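You operate a simulated robot arm through the tools that you are given. There is no shell and no other tool.

Carry out the task below with a simulated two-armed robot. There is one attempt and no reset: what you move stays moved.

JOB
Wipe the glue off the yellow press bed with the green felt block.
Fine: bed in again, block back in its place; the yellow block stays. What is to be rubbed or washed off counts as gone when no trace of it is left.

It is judged by the outcome, as a careful person would: the job done as asked, and still so three seconds after it is handed in. It fails if anything else is knocked over, pushed out of place, dropped, spilled or broken.

ROBOT AND FRAMES
Two 7-joint arms with fingered hands on one trunk that stands fixed in place. Base frame: the origin is at the foot of the trunk, x ahead of it, y to its left, z up; the work surface is at about z = 0.7. Readings come in m, rad, newtons and seconds.
The left shoulder is at [0.05, 0.215, 0.97], the right one opposite. With the tool pointing down near the work surface each hand reaches from about 0.1 to 0.7 m from the base axis, measured 20 degrees to its own side. Payload 3.6 kg a hand.
The tool frame of a hand sits at the grasp point between the pads (the TCP): z along the fingers, y along the line on which they close. The tips reach 0.022 m beyond it. The gripper opens to 0.132 m; its body begins 0.06 m behind the TCP. The gripper is a hand of 4 fingers: y runs from the thumb to the fingers, the wrist lies at [0, 0, -0.203] in the tool frame, and closing takes about 1.5 s.
Orientation is that of the tool frame in the base frame, as a unit quaternion [x, y, z, w]. With the fingers straight down and closing along the base's y, the tool's x points along the base's -x, its y along +y and its z along -z.

CONTROLS
- The arms move only by the tool step_arm. It takes "left_motion", "right_motion" or both (then of equal length, played together; a hand with none holds still); each is a list of rows, each an object of numbers (a shift or turn left out is 0, a gripper value left out holds the last): "x", "y", "z": the shift along the base's x, y, z in cm; "wx", "wy", "wz": the turn, a rotation vector about the base's x, y, z in rad; "gripper": the gripper command, from -1 (fully open) to 1 (shut), values between in proportion. In form: [{"x": .., "y": .., "z": .., "wx": .., "wy": .., "wz": .., "gripper": ..}, ...]. A call has 1 to 20 rows; each row shifts and turns the commanded pose from where the row before left it. A row lasts 0.2 s, in which the tool goes at most 0.05 m and 0.15 rad; a call with a longer step from one row to the next is refused whole, and so is a gripper value outside its range. A pose out of reach is approached as far as the arm can. The call stops where the force on the tool passes 40 N (or 10 N more than at its start, if that is more) or the arm is blocked; 0.2 s more then pass. Each finger travels about 0.108 m/s and halts on what it meets, pressing with about 30 N; the grip force reading is that of the motor and also rises with nothing between the fingers. The clock runs only during rows and for 0.2 s after the last one: add rows that do not move to give the fingers time. It gives the time, the measured TCP pose, the force on the tool (base axes), the opening and the grip force at its end, in the units of the frame above (readings bear some noise), with the torque about the TCP (base axes, N m) and any sound that the robot's microphone picked up.
- Cameras (640 x 400 px; columns grow to the right, rows downward): "scene" is now at [0.1512, -0.0521, 0.9217]; the picture's right is [-0.60, -0.80, 0.00], its down [0.06, -0.05, -1.00] and it looks along [0.80, -0.60, 0.08] (base axes); focal length 214 px, centre (320, 200). "left" rides on the left gripper at [-0.053, -0.053, -0.084] in its tool frame; the picture's right is [0.71, -0.71, 0.00], its down [0.53, 0.53, -0.67] and it looks along [0.47, 0.47, 0.74] (tool axes); focal length 247 px, centre (320, 200). "right" rides on the right gripper at [0.053, -0.053, -0.084] in its tool frame; the picture's right is [0.71, 0.71, 0.00], its down [-0.53, 0.53, -0.67] and it looks along [-0.47, 0.47, 0.74] (tool axes); focal length 247 px, centre (320, 200). There is no depth. A picture from a camera that has moved, and an enlarged one, comes with that camera's place and axes in the base frame and with its lens.
- camera(camera): a new picture of that camera. The clock stands still meanwhile.
- lift_body(by): moves the trunk up (or, below 0, down) by that many m; the arms and the scene camera ride with it, the base frame stays. It gives what a move gives, with no picture.
- set_grasp(shape, hand): the hand has 4 fingers and takes this shape, open, in about a second: jaw (thumb against the fingers, like two jaws); tri (thumb and two fingers); tip (a fingertip pinch); poke (one finger out to press); point (the index stretched); flat (the hand flat); cup (the hand cupped); fist (a fist). The gripper value then closes the fingers along that shape, each until it touches; the sizes above hold for jaw. It gives what a move gives, with no picture.
- head_to(pan, tilt): turns the head with the scene camera to pan (to the left, within 1.047 rad either way) and tilt (down, from -0.506 to 1.204), counted from straight ahead of the robot (the tilt from the chest, where the trunk bows). It gives what a move gives.
- close_up(camera, box): a new picture of the part [left, top, right, bottom] of that camera's present view, enlarged. The clock stands still meanwhile.
- job_done(): hands the job in; it is judged then, once.

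Places have to be worked out from the pictures, the camera data and where the tool is seen. Open the grippers and draw the arms clear of the work before you hand the job in, unless the task says otherwise.

The tools are called after "Request:" by a JSON object that holds its "method" and its "body". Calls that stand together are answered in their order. step_arm: Moves the arms, as the interface text tells. Its arguments: {"type":"object","properties":{"left_motion":{"type":"array"},"right_motion":{"type":"array"}},"required":[]} The other tools are called the same way: lift_body (by) moves the trunk up or down; set_grasp (shape, hand) gives the hand a shape; head_to (pan, tilt) turns the head that bears the scene camera; camera (camera) takes a picture; close_up (camera, box) takes an enlarged picture of a part of a camera's view; job_done () hands the job in.

At the start:

```text
time_s: 0.0
left_eef_pos: [0.3508, -0.0584, 0.9701]
left_orientation: [0.0, 1.0, 0.0, 0.0]
left_wrist_force: [-0.6, 0.3, -0.9]
left_torque: [0.01, 0.03, -0.01]
left_finger_gap: 0.1323
left_grip_force: 0.0
left_shape: jaw
right_eef_pos: [0.3201, -0.3658, 1.0075]
right_orientation: [0.0, 1.0, 0.0, -0.001]
right_wrist_force: [-0.7, -1.0, 0.5]
right_torque: [0.04, -0.02, 0.02]
right_finger_gap: 0.132
right_grip_force: 0.1
right_shape: jaw
trunk travel left (down, up): [-0.25, 0.426]
head pan, tilt (commanded): [-0.642, -0.079]
```

scene: 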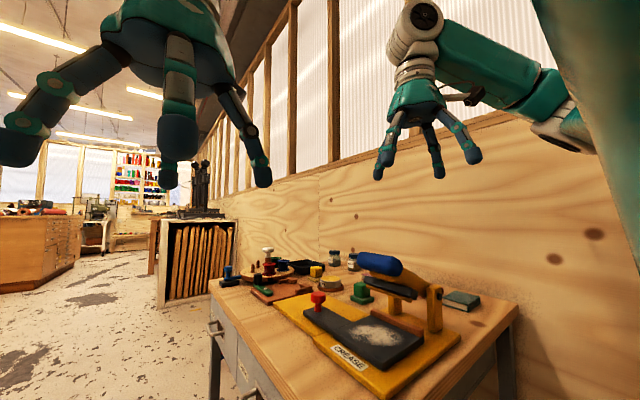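
right: 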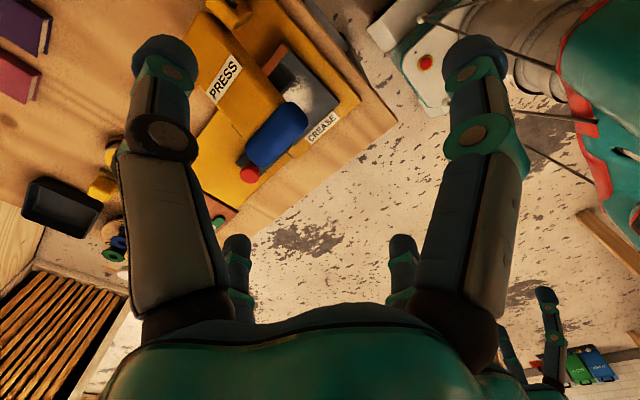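
left: 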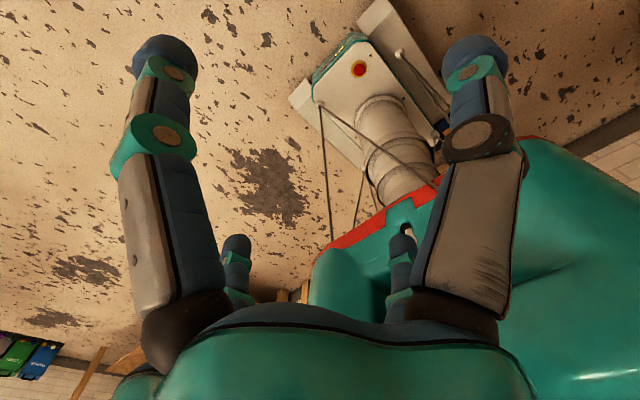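

The scene shows a bench with a yellow press, a dark sliding bed with a whitish smear, and several coloured blocks. I'll take enlarged views to understand it before moving anything.

Request:
{"method": "close_up", "body": {"camera": "scene", "box": [200, 220, 520, 400]}}

Request:
{"method": "close_up", "body": {"camera": "right", "box": [0, 0, 400, 260]}}

```text
2.00 times, centred on (360, 310) of scene
camera zoom: at [0.1512, -0.0521, 0.9217], right [-0.6, -0.8, 0.0], down [0.06, -0.05, -1.0], along [0.8, -0.6, 0.08], focal length 429 px, centre (240, -20)
```

zoom: 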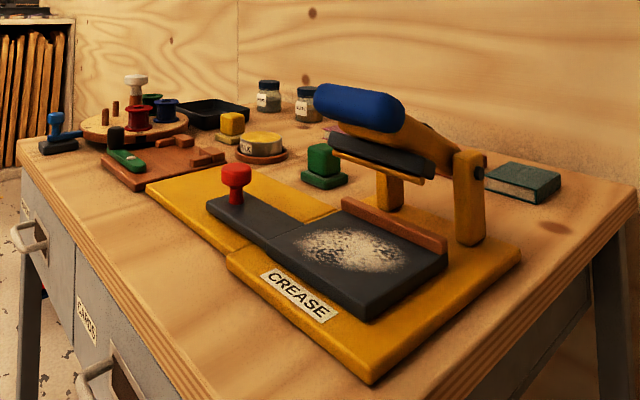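

```text
1.54 times, centred on (200, 130) of right
camera zoom: at [0.267, -0.4191, 1.0925], right [-0.71, 0.71, 0.0], down [0.53, 0.53, 0.67], along [0.47, 0.47, -0.74], focal length 380 px, centre (505, 308)
```

zoom: 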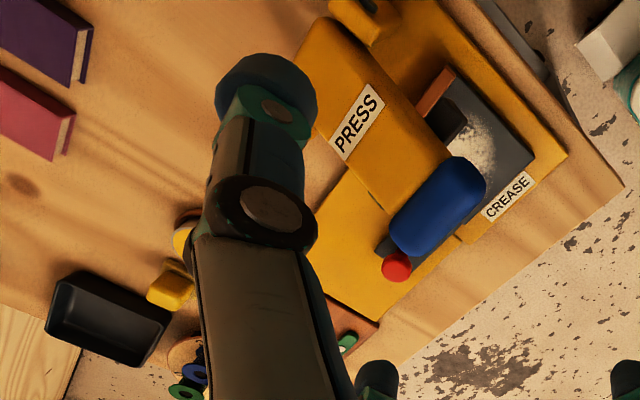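

The bed (dark plate with the red knob) appears to sit under the raised press arm, and the glue patch is beneath the blue handle. I'll turn the head down toward the bench to get a centred view.

Request:
{"method": "head_to", "body": {"pan": -0.75, "tilt": 0.5}}

```text
time_s: 1.0
left_eef_pos: [0.3485, -0.0589, 0.9699]
left_orientation: [-0.001, 1.0, 0.0, -0.001]
left_wrist_force: [0.3, -0.1, 0.6]
left_torque: [-0.01, 0.0, 0.0]
left_finger_gap: 0.1319
left_grip_force: 0.1
left_shape: jaw
right_eef_pos: [0.3204, -0.3664, 1.0078]
right_orientation: [0.001, 1.0, 0.0, 0.0]
right_wrist_force: [-0.4, -0.3, -0.2]
right_torque: [-0.02, -0.02, 0.05]
right_finger_gap: 0.132
right_grip_force: 0.1
right_shape: jaw
trunk travel left (down, up): [-0.25, 0.426]
head pan, tilt (commanded): [-0.75, 0.499]
```

I'll take the new scene view now that the head looks down at the bench.

Request:
{"method": "camera", "body": {"camera": "scene"}}

Request:
{"method": "close_up", "body": {"camera": "scene", "box": [160, 80, 420, 242]}}

```text
taken
camera scene: at [0.1474, -0.0615, 0.8688], right [-0.68, -0.73, 0.0], down [-0.35, 0.33, -0.88], along [0.64, -0.6, -0.48], focal length 214 px, centre (320, 200)
```

scene: 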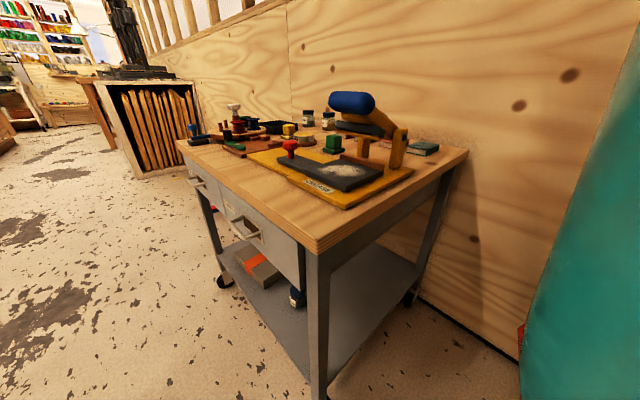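

```text
2.46 times, centred on (290, 161) of scene
camera zoom: at [0.1474, -0.0615, 0.8688], right [-0.68, -0.73, 0.0], down [-0.35, 0.33, -0.88], along [0.64, -0.6, -0.48], focal length 528 px, centre (394, 296)
```

zoom: 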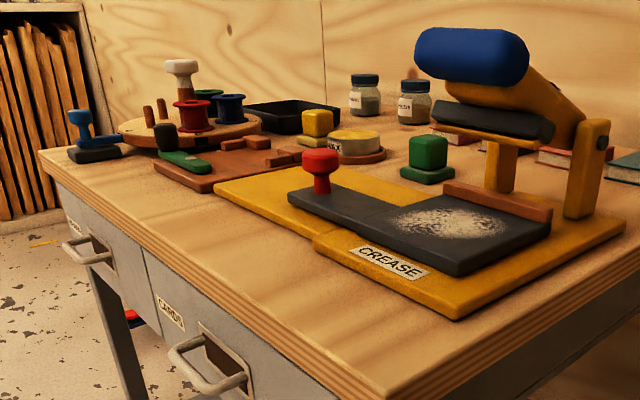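

The camera is low for judging the bench, so I'll raise the trunk for a view from higher up. Nothing is above the arms, so this is safe.

Request:
{"method": "lift_body", "body": {"by": 0.3}}

Request:
{"method": "head_to", "body": {"pan": -0.75, "tilt": 0.75}}

Request:
{"method": "camera", "body": {"camera": "scene"}}

Request:
{"method": "camera", "body": {"camera": "right"}}

```text
time_s: 4.0
left_eef_pos: [0.3501, -0.0598, 1.2707]
left_orientation: [0.0, 1.0, 0.0, -0.001]
left_wrist_force: [-0.4, -0.2, -1.0]
left_torque: [0.0, -0.01, -0.01]
left_finger_gap: 0.1317
left_grip_force: 0.1
left_shape: jaw
right_eef_pos: [0.3202, -0.3672, 1.3076]
right_orientation: [0.0, 1.0, 0.0, -0.001]
right_wrist_force: [-0.2, 0.6, 0.2]
right_torque: [-0.01, 0.0, 0.02]
right_finger_gap: 0.1318
right_grip_force: 0.1
right_shape: jaw
trunk travel left (down, up): [-0.55, 0.126]
head pan, tilt (commanded): [-0.75, 0.499]
```

```text
time_s: 4.8
left_eef_pos: [0.3503, -0.0578, 1.2709]
left_orientation: [0.001, 1.0, -0.001, 0.001]
left_wrist_force: [1.2, -0.2, -0.4]
left_torque: [0.0, -0.02, -0.01]
left_finger_gap: 0.1317
left_grip_force: 0.0
left_shape: jaw
right_eef_pos: [0.3208, -0.3664, 1.3077]
right_orientation: [0.0, 1.0, 0.0, -0.001]
right_wrist_force: [0.1, -0.4, 0.1]
right_torque: [0.04, 0.02, 0.02]
right_finger_gap: 0.132
right_grip_force: 0.0
right_shape: jaw
trunk travel left (down, up): [-0.55, 0.126]
head pan, tilt (commanded): [-0.75, 0.75]
```

```text
taken
camera scene: at [0.1376, -0.056, 1.1552], right [-0.68, -0.73, 0.0], down [-0.5, 0.46, -0.73], along [0.53, -0.5, -0.68], focal length 214 px, centre (320, 200)
```

scene: 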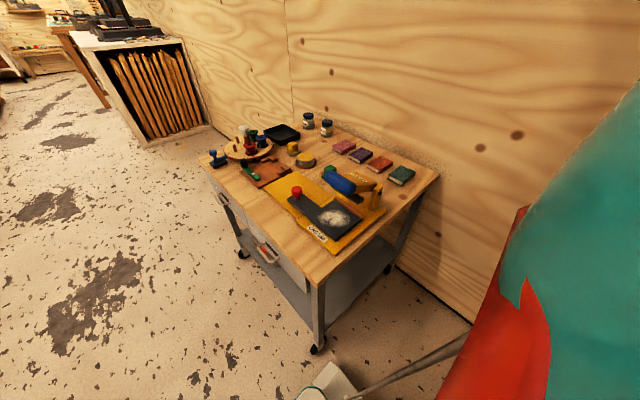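

```text
taken
camera right: at [0.2671, -0.4191, 1.393], right [-0.71, 0.71, 0.0], down [0.53, 0.53, 0.67], along [0.47, 0.47, -0.74], focal length 247 px, centre (320, 200)
```

right: 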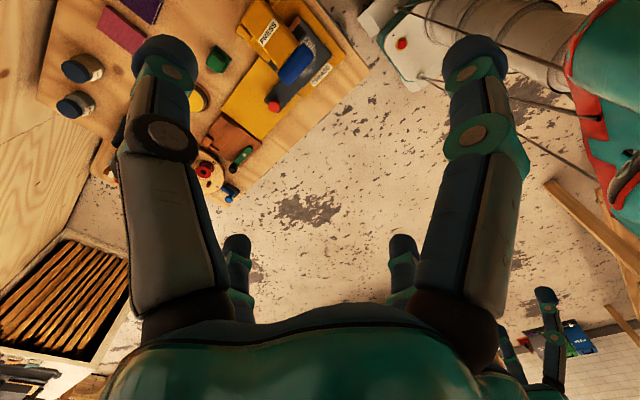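

Now I'll take an enlarged view of the bench from this higher vantage point.

Request:
{"method": "close_up", "body": {"camera": "scene", "box": [250, 140, 410, 240]}}

Request:
{"method": "close_up", "body": {"camera": "right", "box": [190, 0, 350, 100]}}

```text
4.00 times, centred on (330, 190) of scene
camera zoom: at [0.1376, -0.056, 1.1552], right [-0.68, -0.73, 0.0], down [-0.5, 0.46, -0.73], along [0.53, -0.5, -0.68], focal length 858 px, centre (280, 240)
```

zoom: 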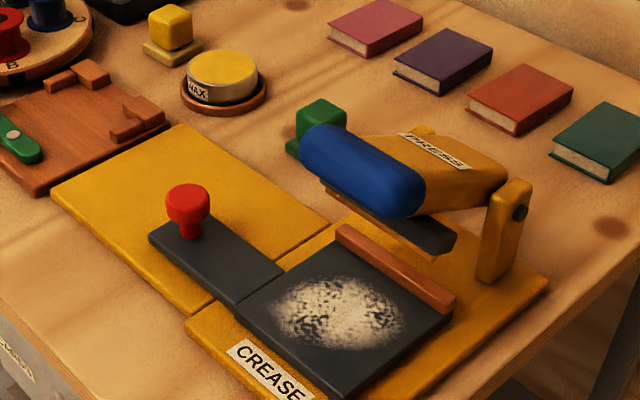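

```text
4.00 times, centred on (270, 50) of right
camera zoom: at [0.2671, -0.4191, 1.393], right [-0.71, 0.71, 0.0], down [0.53, 0.53, 0.67], along [0.47, 0.47, -0.74], focal length 988 px, centre (520, 800)
```

zoom: 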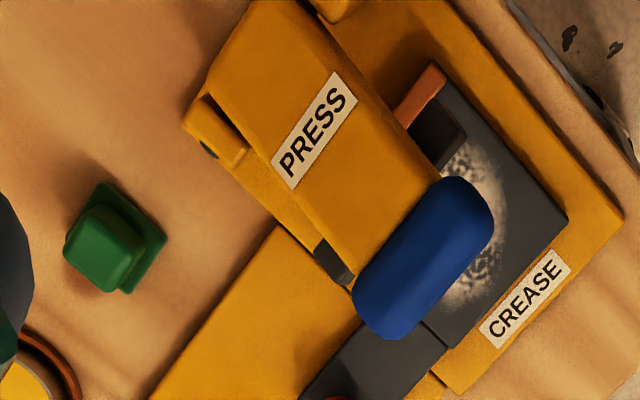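

From two views I triangulate: knob top at about (0.535, -0.334, 0.752), bed top at z 0.727 spanning x 0.343–0.445 and y -0.407 to -0.302, and the green block at about (0.549, -0.487) with its top near z 0.749. The blue handle is at (0.39, -0.365, 0.842), right over the glue, so the bed must be pulled out along +x; I'll lower the trunk and move the left arm aside first.

Request:
{"method": "lift_body", "body": {"by": -0.2}}

Request:
{"method": "step_arm", "body": {"left_motion": [{"y": 4}, {"y": 4}, {"y": 4}, {"y": 4}, {"y": 4}]}}

Request:
{"method": "camera", "body": {"camera": "scene"}}

```text
time_s: 6.9
left_eef_pos: [0.3499, -0.0584, 1.0711]
left_orientation: [0.001, 1.0, 0.0, -0.001]
left_wrist_force: [-0.3, -0.2, 0.4]
left_torque: [0.0, -0.02, -0.03]
left_finger_gap: 0.1319
left_grip_force: 0.1
left_shape: jaw
right_eef_pos: [0.3214, -0.3659, 1.1072]
right_orientation: [0.0, 1.0, 0.0, 0.0]
right_wrist_force: [0.1, 0.4, -0.2]
right_torque: [0.0, 0.01, -0.02]
right_finger_gap: 0.1318
right_grip_force: 0.0
right_shape: jaw
trunk travel left (down, up): [-0.35, 0.326]
head pan, tilt (commanded): [-0.75, 0.75]
```

```text
time_s: 8.1
left_eef_pos: [0.3492, 0.1402, 1.0719]
left_orientation: [0.0, 1.0, 0.001, 0.0]
left_wrist_force: [0.0, 0.1, 0.6]
left_torque: [-0.03, 0.01, -0.01]
left_finger_gap: 0.132
left_grip_force: 0.2
left_shape: jaw
right_eef_pos: [0.3208, -0.3666, 1.1095]
right_orientation: [-0.001, 1.0, 0.0, 0.0]
right_wrist_force: [-0.7, 0.2, 0.6]
right_torque: [0.0, 0.0, 0.03]
right_finger_gap: 0.1321
right_grip_force: 0.1
right_shape: jaw
trunk travel left (down, up): [-0.35, 0.326]
head pan, tilt (commanded): [-0.75, 0.75]
```

```text
taken
camera scene: at [0.1393, -0.0555, 0.9511], right [-0.68, -0.73, 0.0], down [-0.5, 0.46, -0.73], along [0.53, -0.5, -0.68], focal length 214 px, centre (320, 200)
```

scene: 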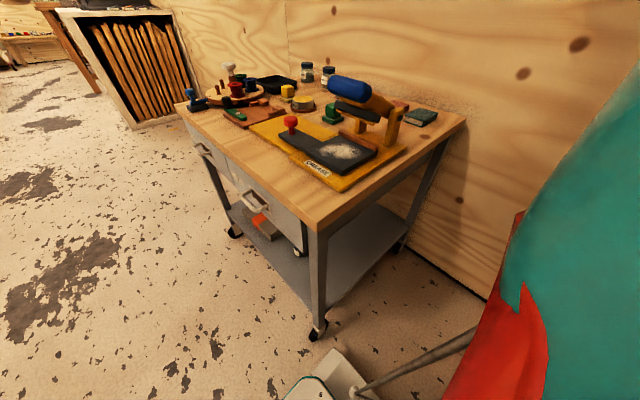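

The way is clear. I'll move the open right hand high over the knob, at about (0.535, -0.334, 0.90), and check with its wrist camera.

Request:
{"method": "step_arm", "body": {"right_motion": [{"x": 4.28, "y": 0.65}, {"x": 4.28, "y": 0.65}, {"x": 4.28, "y": 0.65}, {"x": 4.28, "y": 0.65}, {"x": 4.28, "y": 0.65}, {"z": -4.2}, {"z": -4.2}, {"z": -4.2}, {"z": -4.2}, {"z": -4.2}, {}]}}

Request:
{"method": "camera", "body": {"camera": "right"}}

Request:
{"method": "camera", "body": {"camera": "scene"}}

```text
time_s: 10.5
left_eef_pos: [0.3515, 0.1394, 1.0715]
left_orientation: [-0.001, 1.0, 0.001, 0.0]
left_wrist_force: [-0.7, 0.3, 0.3]
left_torque: [-0.08, -0.03, -0.01]
left_finger_gap: 0.1319
left_grip_force: 0.0
left_shape: jaw
right_eef_pos: [0.5368, -0.3338, 0.897]
right_orientation: [-0.002, 1.0, 0.0, 0.0]
right_wrist_force: [0.6, 0.9, -1.0]
right_torque: [0.0, 0.03, 0.01]
right_finger_gap: 0.1317
right_grip_force: 0.1
right_shape: jaw
trunk travel left (down, up): [-0.35, 0.326]
head pan, tilt (commanded): [-0.75, 0.75]
```

```text
taken
camera right: at [0.4814, -0.3876, 0.9809], right [-0.71, 0.71, 0.0], down [0.53, 0.53, 0.67], along [0.47, 0.47, -0.74], focal length 247 px, centre (320, 200)
```

right: 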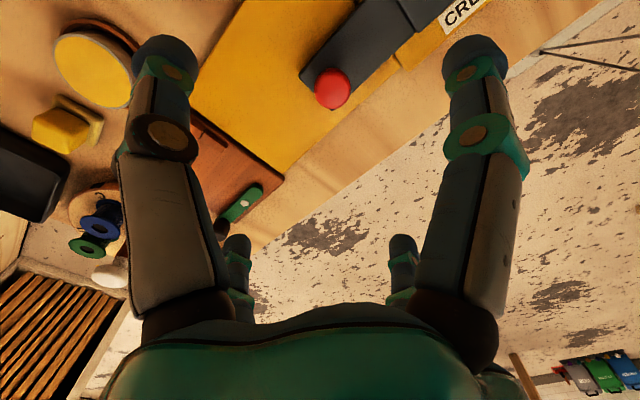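

```text
taken
camera scene: at [0.1395, -0.056, 0.951], right [-0.68, -0.73, 0.0], down [-0.5, 0.47, -0.73], along [0.53, -0.5, -0.68], focal length 214 px, centre (320, 200)
```

scene: 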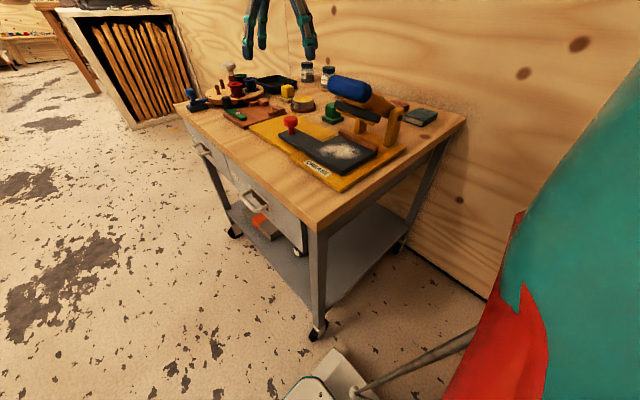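

The wrist view suggests the four fingers stand in a ring rather than in two rows, which matters for clearance from the blue handle. I'll tilt the head up to examine the hand's real shape.

Request:
{"method": "head_to", "body": {"pan": -0.62, "tilt": 0.25}}

Request:
{"method": "camera", "body": {"camera": "scene"}}

Request:
{"method": "close_up", "body": {"camera": "scene", "box": [200, 60, 440, 210]}}

```text
time_s: 11.4
left_eef_pos: [0.3503, 0.1385, 1.072]
left_orientation: [0.0, 1.0, 0.0, 0.0]
left_wrist_force: [0.4, 0.4, 0.6]
left_torque: [0.02, 0.02, -0.04]
left_finger_gap: 0.1318
left_grip_force: 0.0
left_shape: jaw
right_eef_pos: [0.536, -0.3345, 0.8958]
right_orientation: [0.0, 1.0, 0.0, -0.001]
right_wrist_force: [0.0, 1.0, -0.2]
right_torque: [0.01, -0.02, 0.01]
right_finger_gap: 0.1317
right_grip_force: 0.0
right_shape: jaw
trunk travel left (down, up): [-0.35, 0.326]
head pan, tilt (commanded): [-0.62, 0.25]
```

```text
taken
camera scene: at [0.1551, -0.0537, 0.996], right [-0.58, -0.81, 0.0], down [-0.2, 0.14, -0.97], along [0.79, -0.56, -0.25], focal length 214 px, centre (320, 200)
```

scene: 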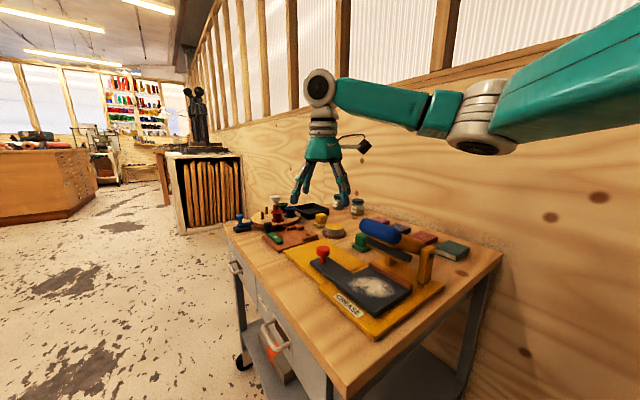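

```text
2.67 times, centred on (320, 135) of scene
camera zoom: at [0.1551, -0.0537, 0.996], right [-0.58, -0.81, 0.0], down [-0.2, 0.14, -0.97], along [0.79, -0.56, -0.25], focal length 572 px, centre (320, 373)
```

zoom: 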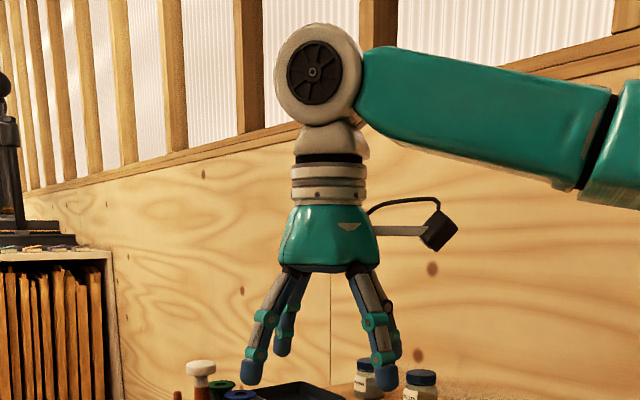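

The hand is a ring of four fingers. Before using it I'll close it here in free air (tips at z 0.874, well above everything nearby) to see how the fingers meet.

Request:
{"method": "step_arm", "body": {"right_motion": [{"gripper": 0.5}, {}, {}, {}, {}, {}]}}

Request:
{"method": "close_up", "body": {"camera": "scene", "box": [240, 110, 400, 210]}}

Request:
{"method": "camera", "body": {"camera": "right"}}

```text
time_s: 12.8
left_eef_pos: [0.35, 0.1387, 1.0714]
left_orientation: [0.0, 1.0, 0.0, 0.0]
left_wrist_force: [0.9, 0.1, 0.5]
left_torque: [-0.01, 0.04, 0.0]
left_finger_gap: 0.132
left_grip_force: 0.1
left_shape: jaw
right_eef_pos: [0.5341, -0.3353, 0.8957]
right_orientation: [0.0, 1.0, -0.001, 0.0]
right_wrist_force: [-0.2, 0.2, -0.3]
right_torque: [0.02, -0.01, -0.04]
right_finger_gap: 0.0332
right_grip_force: 0.0
right_shape: jaw
trunk travel left (down, up): [-0.35, 0.326]
head pan, tilt (commanded): [-0.62, 0.25]
```

```text
4.00 times, centred on (320, 160) of scene
camera zoom: at [0.1551, -0.0537, 0.9961], right [-0.58, -0.81, 0.0], down [-0.2, 0.14, -0.97], along [0.79, -0.56, -0.25], focal length 858 px, centre (320, 360)
```

zoom: 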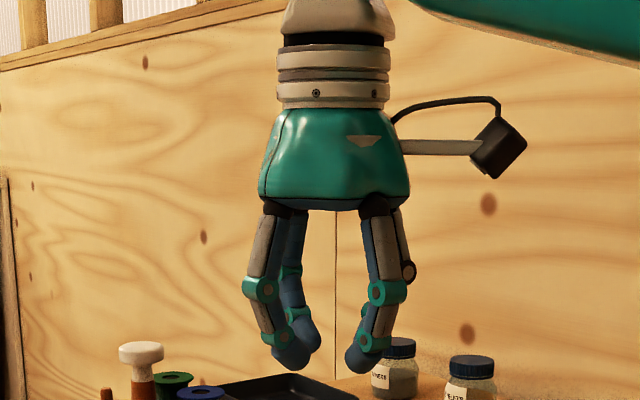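

```text
taken
camera right: at [0.4815, -0.3876, 0.9811], right [-0.71, 0.71, 0.0], down [0.53, 0.53, 0.67], along [0.47, 0.47, -0.74], focal length 247 px, centre (320, 200)
```

right: 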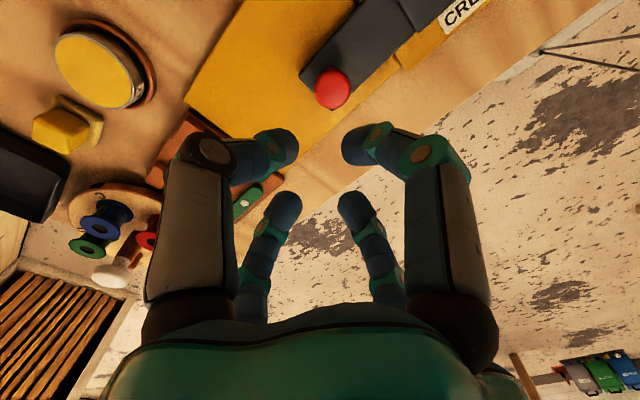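

All four fingers close evenly toward the centre, so a half-closed hand is slim (radius about 5 cm). I'll refine the knob position with enlarged wrist and scene views before going down.

Request:
{"method": "close_up", "body": {"camera": "right", "box": [240, 40, 400, 140]}}

Request:
{"method": "close_up", "body": {"camera": "scene", "box": [260, 200, 420, 300]}}

```text
4.00 times, centred on (320, 90) of right
camera zoom: at [0.4815, -0.3876, 0.9811], right [-0.71, 0.71, 0.0], down [0.53, 0.53, 0.67], along [0.47, 0.47, -0.74], focal length 988 px, centre (320, 640)
```

zoom: 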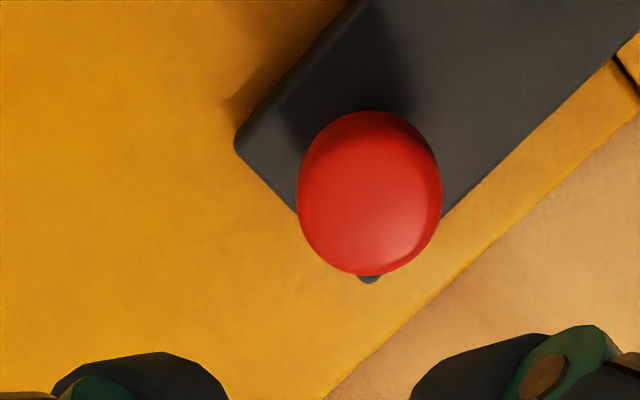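

```text
4.00 times, centred on (340, 250) of scene
camera zoom: at [0.1551, -0.0537, 0.9961], right [-0.58, -0.81, 0.0], down [-0.2, 0.14, -0.97], along [0.79, -0.56, -0.25], focal length 858 px, centre (240, 0)
```

zoom: 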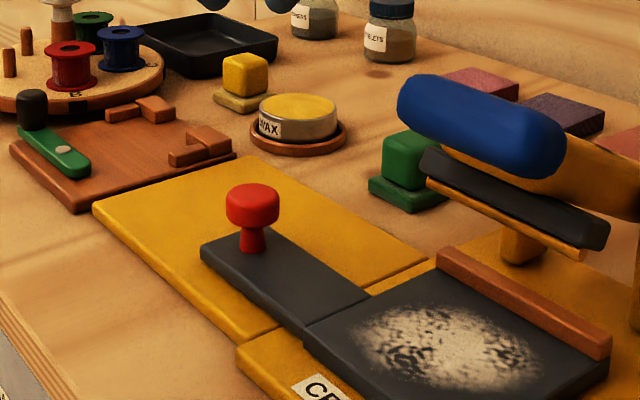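

The wrist camera refines the knob to about (0.526, -0.328) with its top near z 0.755, consistent with the tongue's edges. I'll open to about 6 cm, shift over it and descend part way.

Request:
{"method": "step_arm", "body": {"right_motion": [{"gripper": 0.05, "x": -0.7, "y": 0.7}, {}, {}, {"z": -3.0}, {"z": -3.0}, {"z": -2.5}, {}]}}

Request:
{"method": "camera", "body": {"camera": "right"}}

Request:
{"method": "close_up", "body": {"camera": "scene", "box": [240, 150, 440, 275]}}

```text
time_s: 14.4
left_eef_pos: [0.3518, 0.1397, 1.0703]
left_orientation: [0.0, 1.0, 0.0, -0.001]
left_wrist_force: [-0.4, -0.6, -0.3]
left_torque: [-0.01, -0.02, 0.0]
left_finger_gap: 0.132
left_grip_force: 0.0
left_shape: jaw
right_eef_pos: [0.5268, -0.3267, 0.8121]
right_orientation: [-0.001, 1.0, 0.0, 0.0]
right_wrist_force: [-1.0, -0.4, 0.6]
right_torque: [-0.01, -0.02, -0.01]
right_finger_gap: 0.0621
right_grip_force: 0.1
right_shape: jaw
trunk travel left (down, up): [-0.35, 0.326]
head pan, tilt (commanded): [-0.62, 0.25]
```

```text
taken
camera right: at [0.4745, -0.3793, 0.8964], right [-0.71, 0.71, 0.0], down [0.53, 0.53, 0.67], along [0.47, 0.47, -0.74], focal length 247 px, centre (320, 200)
```

right: 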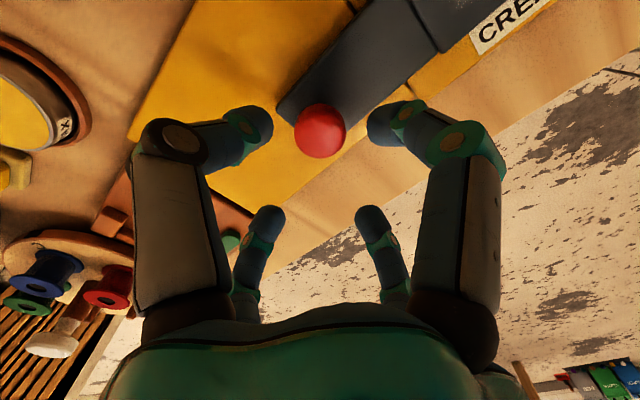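

```text
3.20 times, centred on (340, 212) of scene
camera zoom: at [0.155, -0.0537, 0.9961], right [-0.58, -0.81, 0.0], down [-0.2, 0.14, -0.97], along [0.79, -0.56, -0.25], focal length 686 px, centre (256, 160)
```

zoom: 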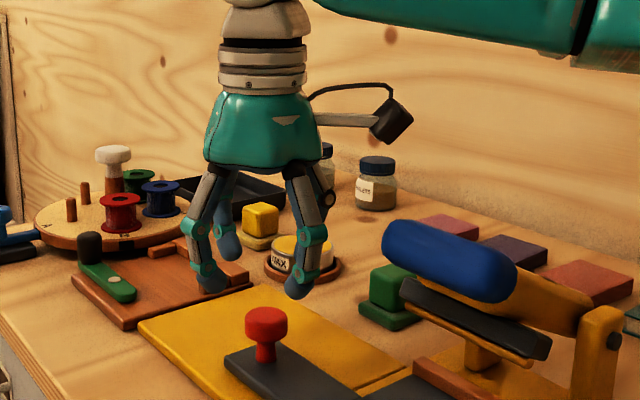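

The wrist camera's stalk sits on the -x/-y side and would come within millimetres of the blue handle on descent. I'll rise a little and rotate the hand +90° about vertical so the camera is on the far side from the press.

Request:
{"method": "step_arm", "body": {"right_motion": [{"z": 4.0}, {"wz": 0.1428}, {"wz": 0.1428}, {"wz": 0.1428}, {"wz": 0.1428}, {"wz": 0.1428}, {"wz": 0.1428}, {"wz": 0.1428}, {"wz": 0.1428}, {"wz": 0.1428}, {"wz": 0.1428}, {"wz": 0.1428}, {}]}}

Request:
{"method": "camera", "body": {"camera": "right"}}

Request:
{"method": "camera", "body": {"camera": "scene"}}

```text
time_s: 17.2
left_eef_pos: [0.3507, 0.14, 1.0712]
left_orientation: [0.0, 1.0, 0.001, 0.0]
left_wrist_force: [0.2, -0.7, 0.1]
left_torque: [0.0, 0.01, 0.0]
left_finger_gap: 0.1319
left_grip_force: 0.0
left_shape: jaw
right_eef_pos: [0.5285, -0.3272, 0.8532]
right_orientation: [0.708, -0.706, -0.001, 0.0]
right_wrist_force: [-0.3, 0.0, -0.1]
right_torque: [-0.01, 0.01, 0.01]
right_finger_gap: 0.0623
right_grip_force: 0.0
right_shape: jaw
trunk travel left (down, up): [-0.35, 0.326]
head pan, tilt (commanded): [-0.62, 0.25]
```

```text
taken
camera right: at [0.5808, -0.3796, 0.9378], right [-0.71, -0.71, 0.0], down [-0.53, 0.52, 0.67], along [-0.47, 0.47, -0.74], focal length 247 px, centre (320, 200)
```

right: 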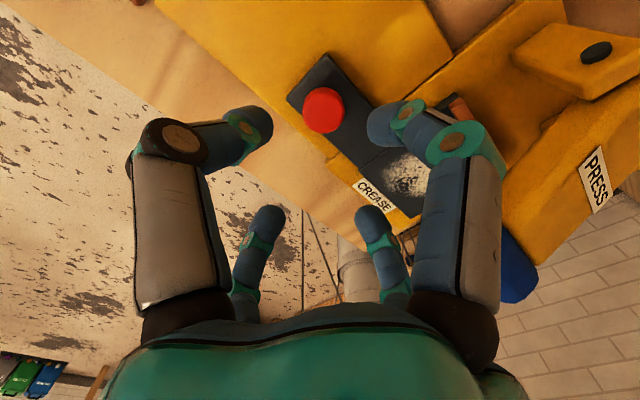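

```text
taken
camera scene: at [0.1551, -0.0537, 0.9961], right [-0.58, -0.81, 0.0], down [-0.2, 0.14, -0.97], along [0.79, -0.56, -0.25], focal length 214 px, centre (320, 200)
```

scene: 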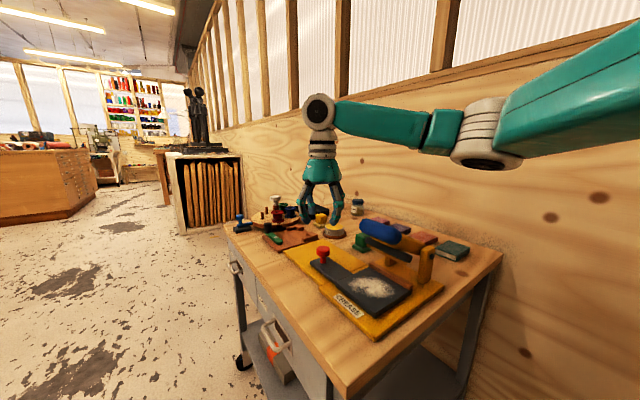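

With the hand turned the wrist camera confirms the knob at (0.525, -0.3275). I'll descend to z ≈ 0.757 with the fingers around the knob, then close on it.

Request:
{"method": "step_arm", "body": {"right_motion": [{"x": -0.3, "z": -2.5}, {"z": -2.5}, {"z": -2.5}, {"z": -1.2}, {"z": -0.9}, {}]}}

Request:
{"method": "camera", "body": {"camera": "right"}}

Request:
{"method": "close_up", "body": {"camera": "scene", "box": [240, 170, 440, 295]}}

```text
time_s: 18.6
left_eef_pos: [0.3504, 0.1392, 1.0714]
left_orientation: [0.0, 1.0, 0.0, 0.0]
left_wrist_force: [0.1, -0.4, 1.5]
left_torque: [-0.04, -0.04, -0.01]
left_finger_gap: 0.1319
left_grip_force: 0.0
left_shape: jaw
right_eef_pos: [0.5246, -0.3269, 0.7554]
right_orientation: [-0.707, 0.707, 0.0, 0.0]
right_wrist_force: [1.2, 0.1, -0.3]
right_torque: [-0.01, 0.01, -0.03]
right_finger_gap: 0.0624
right_grip_force: 0.2
right_shape: jaw
trunk travel left (down, up): [-0.35, 0.326]
head pan, tilt (commanded): [-0.62, 0.25]
```

```text
taken
camera right: at [0.5782, -0.3788, 0.8403], right [-0.71, -0.71, 0.0], down [-0.53, 0.53, 0.67], along [-0.47, 0.47, -0.74], focal length 247 px, centre (320, 200)
```

right: 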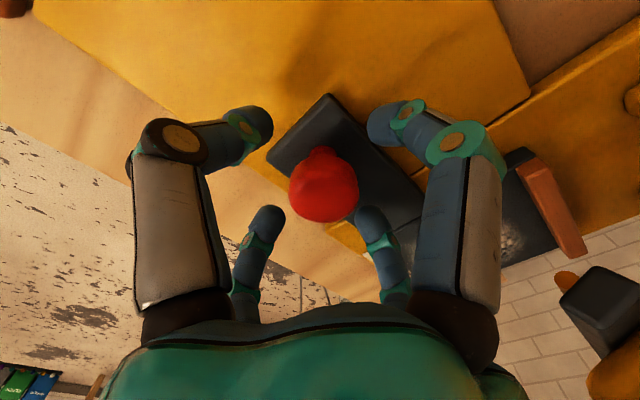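

```text
3.20 times, centred on (340, 232) of scene
camera zoom: at [0.155, -0.0537, 0.9961], right [-0.58, -0.81, 0.0], down [-0.2, 0.14, -0.97], along [0.79, -0.56, -0.25], focal length 686 px, centre (256, 96)
```

zoom: 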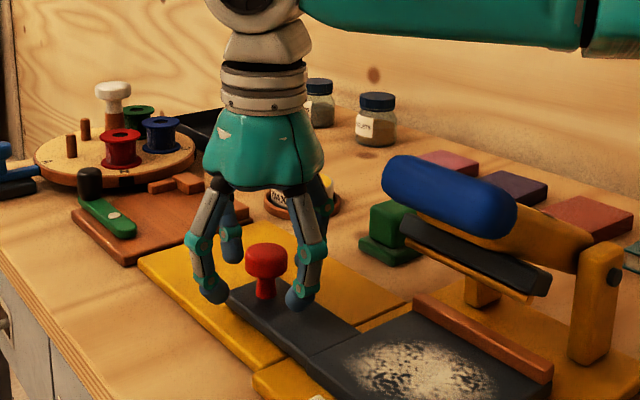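

The fingers ring the knob with tips just above the tongue. I'll close on the knob now.

Request:
{"method": "step_arm", "body": {"right_motion": [{"gripper": 0.8}, {}, {}, {}, {}]}}

Request:
{"method": "camera", "body": {"camera": "right"}}

```text
time_s: 19.9
left_eef_pos: [0.3516, 0.1378, 1.0708]
left_orientation: [0.0, 1.0, 0.0, -0.002]
left_wrist_force: [0.7, -0.4, 0.7]
left_torque: [0.0, 0.0, -0.03]
left_finger_gap: 0.1319
left_grip_force: 0.2
left_shape: jaw
right_eef_pos: [0.5239, -0.3263, 0.7527]
right_orientation: [0.708, -0.707, -0.004, 0.002]
right_wrist_force: [0.4, 4.8, -28.4]
right_torque: [0.06, 0.21, 0.0]
right_finger_gap: 0.0157
right_grip_force: 29.7
right_shape: jaw
trunk travel left (down, up): [-0.35, 0.326]
head pan, tilt (commanded): [-0.62, 0.25]
```

```text
taken
camera right: at [0.5786, -0.379, 0.8364], right [-0.71, -0.71, 0.01], down [-0.52, 0.52, 0.67], along [-0.48, 0.47, -0.74], focal length 247 px, centre (320, 200)
```

right: 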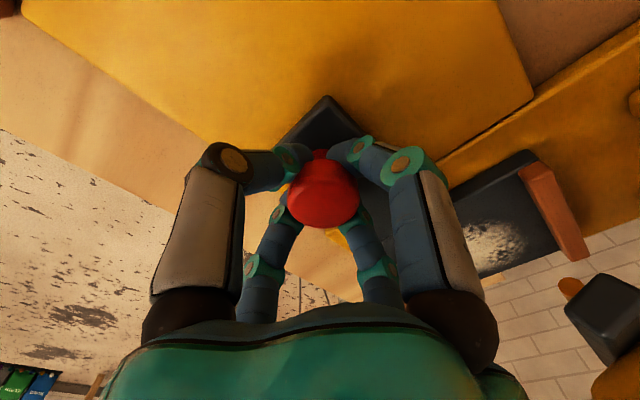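

The fingers slipped under the disc onto the stem, pulling the tool down with 28 N. I'll loosen slightly so they cage the stem without straining.

Request:
{"method": "step_arm", "body": {"right_motion": [{"gripper": 0.66}, {}, {}]}}

```text
time_s: 20.6
left_eef_pos: [0.3502, 0.1394, 1.0721]
left_orientation: [0.0, 1.0, 0.0, 0.0]
left_wrist_force: [1.0, -0.2, -0.1]
left_torque: [0.03, 0.02, -0.03]
left_finger_gap: 0.1319
left_grip_force: 0.1
left_shape: jaw
right_eef_pos: [0.5257, -0.3269, 0.7589]
right_orientation: [0.707, -0.707, 0.001, -0.002]
right_wrist_force: [1.7, -0.8, -2.3]
right_torque: [0.02, -0.03, 0.0]
right_finger_gap: 0.0225
right_grip_force: 0.1
right_shape: jaw
trunk travel left (down, up): [-0.35, 0.326]
head pan, tilt (commanded): [-0.62, 0.25]
```

The strain is gone and the stem is caged. I'll pull the bed outward along +x in small steps and watch the force.

Request:
{"method": "step_arm", "body": {"right_motion": [{"x": 0.5}, {"x": 1.0}, {"x": 1.0}, {"x": 1.0}, {"x": 1.0}, {}]}}

Request:
{"method": "camera", "body": {"camera": "scene"}}

Request:
{"method": "camera", "body": {"camera": "right"}}

```text
time_s: 22.1
left_eef_pos: [0.3497, 0.1396, 1.0705]
left_orientation: [0.0, 1.0, 0.0, 0.0]
left_wrist_force: [-0.1, 0.1, 0.0]
left_torque: [-0.02, -0.03, 0.0]
left_finger_gap: 0.132
left_grip_force: 0.0
left_shape: jaw
right_eef_pos: [0.5699, -0.328, 0.7573]
right_orientation: [-0.707, 0.707, 0.0, 0.0]
right_wrist_force: [-3.1, 0.6, -2.4]
right_torque: [0.04, 0.01, -0.02]
right_finger_gap: 0.0225
right_grip_force: 0.1
right_shape: jaw
trunk travel left (down, up): [-0.35, 0.326]
head pan, tilt (commanded): [-0.62, 0.25]
```

```text
taken
camera scene: at [0.155, -0.0537, 0.9961], right [-0.58, -0.81, 0.0], down [-0.2, 0.14, -0.97], along [0.79, -0.56, -0.25], focal length 214 px, centre (320, 200)
```

scene: 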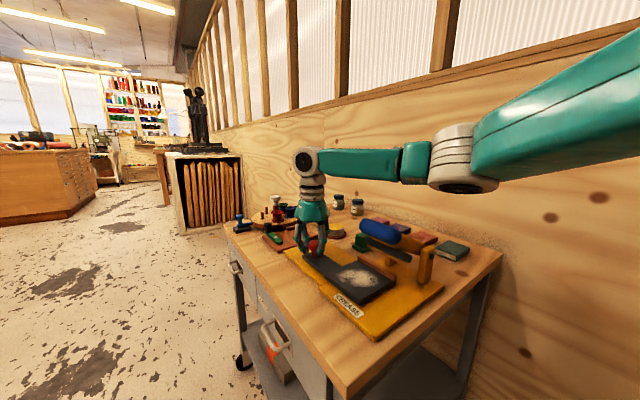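

```text
taken
camera right: at [0.6223, -0.38, 0.8416], right [-0.71, -0.71, 0.0], down [-0.53, 0.53, 0.67], along [-0.47, 0.47, -0.74], focal length 247 px, centre (320, 200)
```

right: 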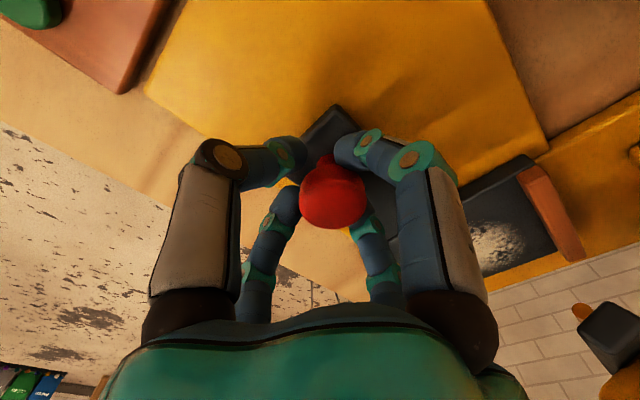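

The bed slides smoothly with about 3 N of drag and has come out about 4 cm. I'll keep pulling, in smaller steps toward the end of the guide.

Request:
{"method": "step_arm", "body": {"right_motion": [{"x": 1.0}, {"x": 1.0}, {"x": 1.0}, {"x": 0.5}, {}]}}

Request:
{"method": "close_up", "body": {"camera": "scene", "box": [240, 170, 440, 295]}}

```text
time_s: 23.2
left_eef_pos: [0.3503, 0.1388, 1.0706]
left_orientation: [-0.001, 1.0, -0.001, -0.001]
left_wrist_force: [-1.0, -0.3, -0.4]
left_torque: [0.02, 0.0, 0.02]
left_finger_gap: 0.1317
left_grip_force: 0.0
left_shape: jaw
right_eef_pos: [0.6042, -0.3273, 0.757]
right_orientation: [-0.707, 0.707, 0.0, 0.0]
right_wrist_force: [-3.7, 1.7, -2.6]
right_torque: [0.06, -0.01, -0.04]
right_finger_gap: 0.0228
right_grip_force: 0.1
right_shape: jaw
trunk travel left (down, up): [-0.35, 0.326]
head pan, tilt (commanded): [-0.62, 0.25]
```

```text
3.20 times, centred on (340, 232) of scene
camera zoom: at [0.1551, -0.0537, 0.996], right [-0.58, -0.81, 0.0], down [-0.2, 0.14, -0.97], along [0.79, -0.56, -0.25], focal length 686 px, centre (256, 96)
```

zoom: 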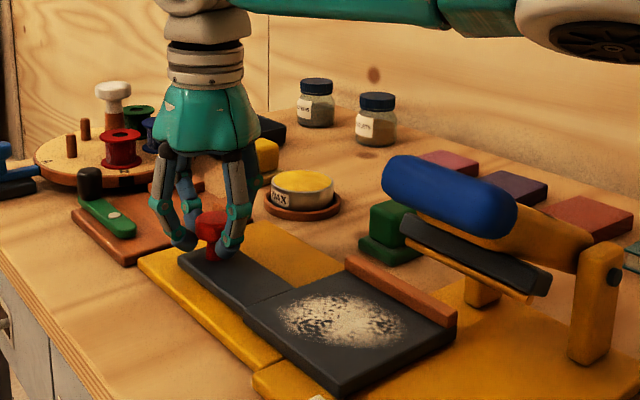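

The bed is out about 7.5 cm and the glue is nearly clear of the handle. I'll pull about 3 cm more in half-centimetre steps.

Request:
{"method": "step_arm", "body": {"right_motion": [{"x": 0.5}, {"x": 0.5}, {"x": 0.5}, {"x": 0.5}, {"x": 0.5}, {"x": 0.5}, {}]}}

Request:
{"method": "close_up", "body": {"camera": "scene", "box": [240, 170, 440, 295]}}

Request:
{"method": "camera", "body": {"camera": "right"}}

```text
time_s: 24.9
left_eef_pos: [0.3503, 0.1399, 1.0717]
left_orientation: [0.0, 1.0, 0.0, 0.0]
left_wrist_force: [-0.4, -0.4, -0.3]
left_torque: [0.01, -0.01, -0.01]
left_finger_gap: 0.1321
left_grip_force: 0.1
left_shape: jaw
right_eef_pos: [0.6361, -0.3262, 0.7565]
right_orientation: [0.707, -0.707, 0.0, 0.0]
right_wrist_force: [-1.9, 0.0, -0.9]
right_torque: [0.01, -0.01, 0.0]
right_finger_gap: 0.0226
right_grip_force: 0.1
right_shape: jaw
trunk travel left (down, up): [-0.35, 0.326]
head pan, tilt (commanded): [-0.62, 0.25]
```

```text
3.20 times, centred on (340, 232) of scene
camera zoom: at [0.1551, -0.0537, 0.996], right [-0.58, -0.81, 0.0], down [-0.2, 0.14, -0.97], along [0.79, -0.56, -0.25], focal length 686 px, centre (256, 96)
```

zoom: 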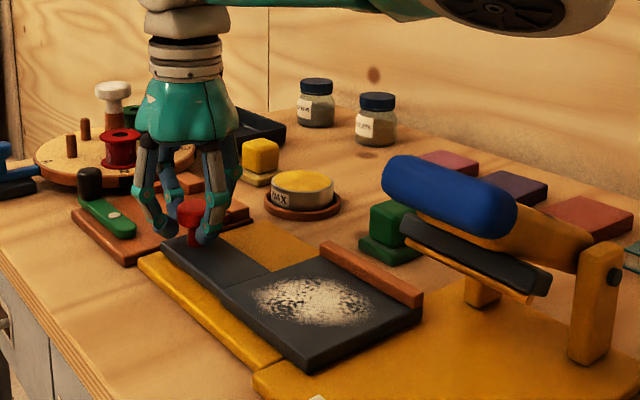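

```text
taken
camera right: at [0.6877, -0.3797, 0.8416], right [-0.71, -0.71, 0.0], down [-0.53, 0.53, 0.67], along [-0.47, 0.47, -0.74], focal length 247 px, centre (320, 200)
```

right: 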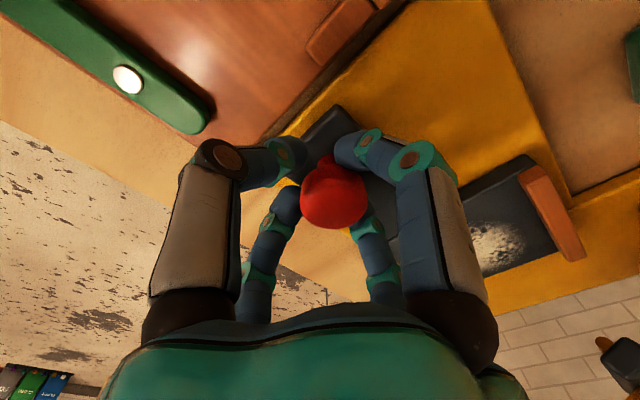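

The bed is out about 11 cm; the tongue's end is at x ≈ 0.652, near the guide plate's end (0.657) with the brown jig just beyond. I'll pull 0.4 cm more, open the fingers only slightly, and rise straight up.

Request:
{"method": "step_arm", "body": {"right_motion": [{"x": 0.4}, {}, {"gripper": 0.33}, {}, {"z": 1.0}, {"z": 3.0}, {"z": 4.0}, {"z": 4.0}, {}]}}

Request:
{"method": "camera", "body": {"camera": "right"}}

Request:
{"method": "camera", "body": {"camera": "scene"}}

```text
time_s: 26.9
left_eef_pos: [0.3506, 0.1396, 1.0712]
left_orientation: [0.0, 1.0, 0.0, -0.001]
left_wrist_force: [-0.5, 0.5, -0.2]
left_torque: [-0.01, 0.0, -0.02]
left_finger_gap: 0.1319
left_grip_force: 0.0
left_shape: jaw
right_eef_pos: [0.6396, -0.3277, 0.875]
right_orientation: [-0.707, 0.707, 0.0, 0.001]
right_wrist_force: [-0.9, 0.9, 1.0]
right_torque: [-0.01, 0.0, 0.04]
right_finger_gap: 0.0438
right_grip_force: 0.0
right_shape: jaw
right hand out of reach, approached as far as the arm can: row 1
trunk travel left (down, up): [-0.35, 0.326]
head pan, tilt (commanded): [-0.62, 0.25]
```

```text
taken
camera right: at [0.6924, -0.3788, 0.9612], right [-0.71, -0.71, 0.0], down [-0.53, 0.53, 0.67], along [-0.47, 0.47, -0.74], focal length 247 px, centre (320, 200)
```

right: 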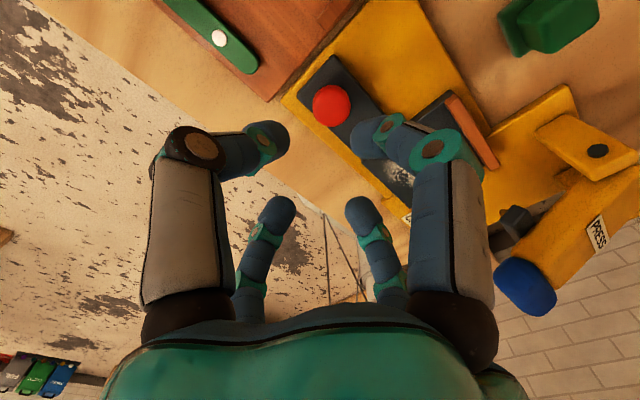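

```text
taken
camera scene: at [0.1553, -0.0537, 0.996], right [-0.58, -0.81, 0.0], down [-0.2, 0.14, -0.97], along [0.79, -0.56, -0.25], focal length 214 px, centre (320, 200)
```

scene: 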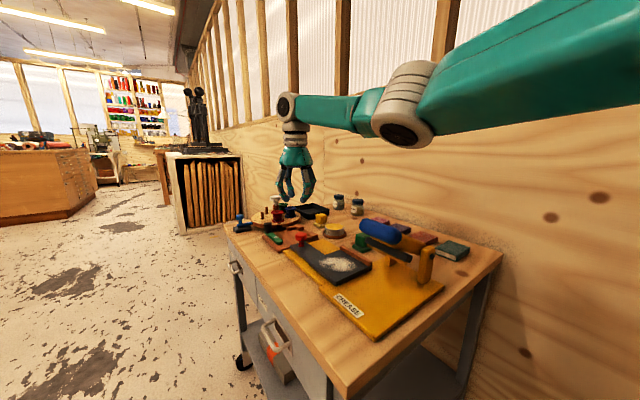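

The bed is out and released. Now I'll move over the green felt block, estimated at (0.549, -0.488), staying well above everything, and look at it with the wrist camera.

Request:
{"method": "step_arm", "body": {"right_motion": [{"z": 2.0, "gripper": 0.0}, {"x": -2.3, "y": -4.0}, {"x": -2.3, "y": -4.0}, {"x": -2.3, "y": -4.0}, {"x": -2.2, "y": -4.0}, {}]}}

Request:
{"method": "camera", "body": {"camera": "right"}}

Request:
{"method": "close_up", "body": {"camera": "scene", "box": [260, 170, 460, 295]}}

```text
time_s: 28.2
left_eef_pos: [0.3509, 0.1391, 1.0718]
left_orientation: [0.0, 1.0, 0.0, -0.001]
left_wrist_force: [0.0, 0.2, 0.4]
left_torque: [0.0, 0.02, 0.0]
left_finger_gap: 0.1317
left_grip_force: 0.0
left_shape: jaw
right_eef_pos: [0.5484, -0.4871, 0.8964]
right_orientation: [-0.707, 0.707, 0.0, 0.0]
right_wrist_force: [-0.2, -0.5, 0.4]
right_torque: [0.01, -0.02, -0.03]
right_finger_gap: 0.0655
right_grip_force: 0.1
right_shape: jaw
trunk travel left (down, up): [-0.35, 0.326]
head pan, tilt (commanded): [-0.62, 0.25]
```

```text
taken
camera right: at [0.601, -0.5395, 0.9816], right [-0.71, -0.71, 0.0], down [-0.53, 0.53, 0.67], along [-0.47, 0.47, -0.74], focal length 247 px, centre (320, 200)
```

right: 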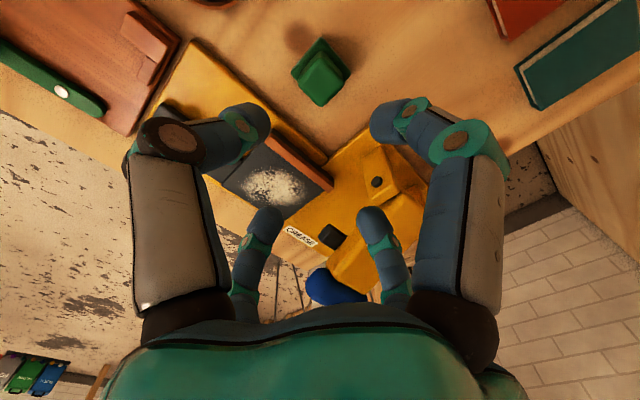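

```text
3.20 times, centred on (360, 232) of scene
camera zoom: at [0.1553, -0.0536, 0.996], right [-0.58, -0.81, 0.0], down [-0.2, 0.14, -0.97], along [0.79, -0.56, -0.25], focal length 686 px, centre (192, 96)
```

zoom: 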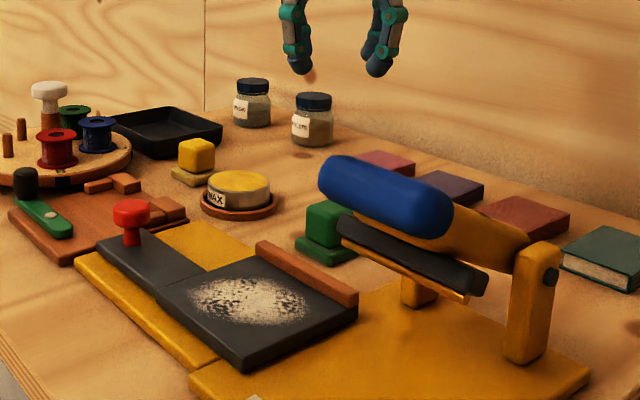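

The wrist camera sees both the green block and the glued bed. I'll enlarge both areas to measure them.

Request:
{"method": "close_up", "body": {"camera": "right", "box": [260, 10, 400, 140]}}

Request:
{"method": "close_up", "body": {"camera": "right", "box": [150, 30, 350, 250]}}

```text
3.08 times, centred on (330, 75) of right
camera zoom: at [0.601, -0.5395, 0.9816], right [-0.71, -0.71, 0.0], down [-0.53, 0.53, 0.67], along [-0.47, 0.47, -0.74], focal length 760 px, centre (289, 585)
```

zoom: 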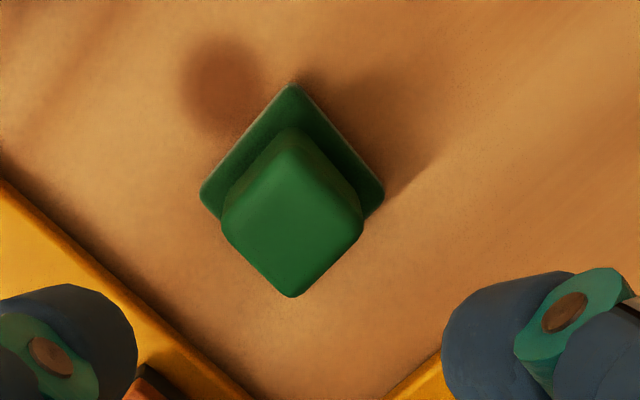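

```text
1.82 times, centred on (250, 140) of right
camera zoom: at [0.601, -0.5395, 0.9816], right [-0.71, -0.71, 0.0], down [-0.53, 0.53, 0.67], along [-0.47, 0.47, -0.74], focal length 449 px, centre (447, 309)
```

zoom: 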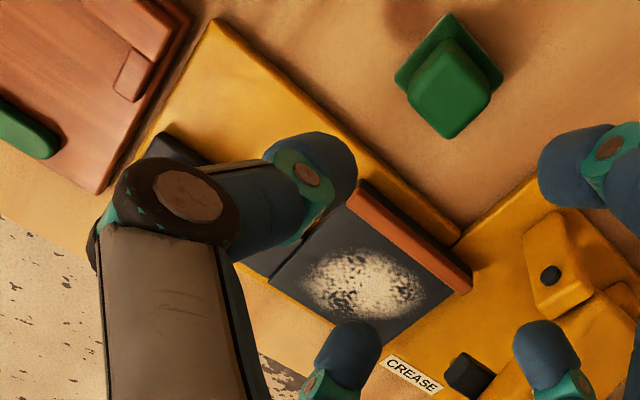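

The block measures about 4.3 cm square at its base, centred at (0.5505, -0.4905), with a 2.9 cm cube on top; the glue now spans roughly x 0.458–0.533, y -0.387 to -0.31. I'll align over the cube and come down to just above it.

Request:
{"method": "step_arm", "body": {"right_motion": [{"x": 0.2, "y": -0.35}, {"z": -4.0}, {"z": -4.0}, {"z": -3.0}, {"z": -1.0}, {}]}}

Request:
{"method": "camera", "body": {"camera": "right"}}

Request:
{"method": "close_up", "body": {"camera": "scene", "box": [280, 170, 440, 270]}}

```text
time_s: 29.6
left_eef_pos: [0.3499, 0.1396, 1.0716]
left_orientation: [0.0, 1.0, 0.0, 0.0]
left_wrist_force: [0.2, 0.2, -0.4]
left_torque: [-0.01, -0.01, 0.01]
left_finger_gap: 0.1321
left_grip_force: 0.1
left_shape: jaw
right_eef_pos: [0.5486, -0.4911, 0.7766]
right_orientation: [0.708, -0.707, -0.001, -0.001]
right_wrist_force: [-0.2, 0.5, 0.1]
right_torque: [0.0, -0.01, 0.0]
right_finger_gap: 0.0655
right_grip_force: 0.1
right_shape: jaw
trunk travel left (down, up): [-0.35, 0.326]
head pan, tilt (commanded): [-0.62, 0.25]
```

```text
taken
camera right: at [0.6012, -0.5433, 0.8617], right [-0.71, -0.71, 0.0], down [-0.53, 0.53, 0.67], along [-0.47, 0.47, -0.74], focal length 247 px, centre (320, 200)
```

right: 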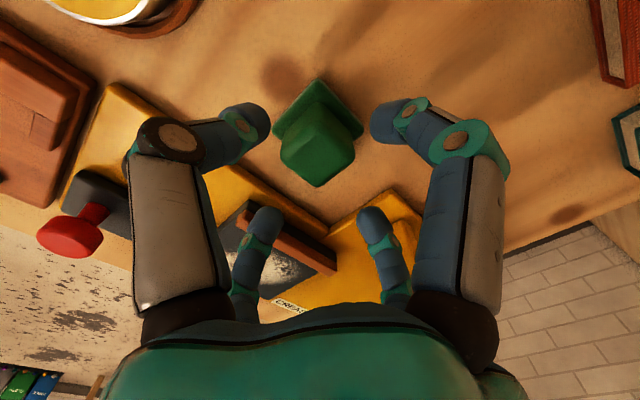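

```text
4.00 times, centred on (360, 220) of scene
camera zoom: at [0.155, -0.0537, 0.9961], right [-0.58, -0.81, 0.0], down [-0.2, 0.14, -0.97], along [0.79, -0.56, -0.25], focal length 858 px, centre (160, 120)
```

zoom: 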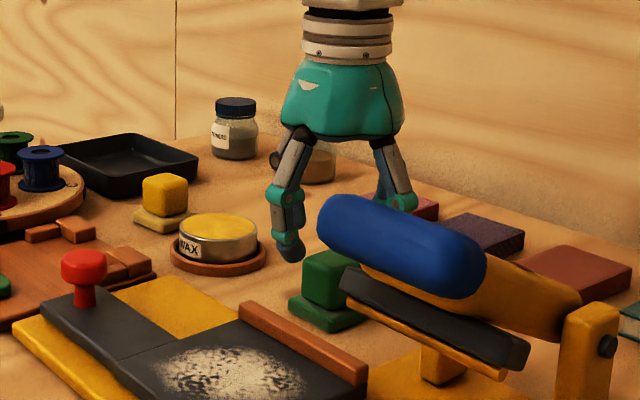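

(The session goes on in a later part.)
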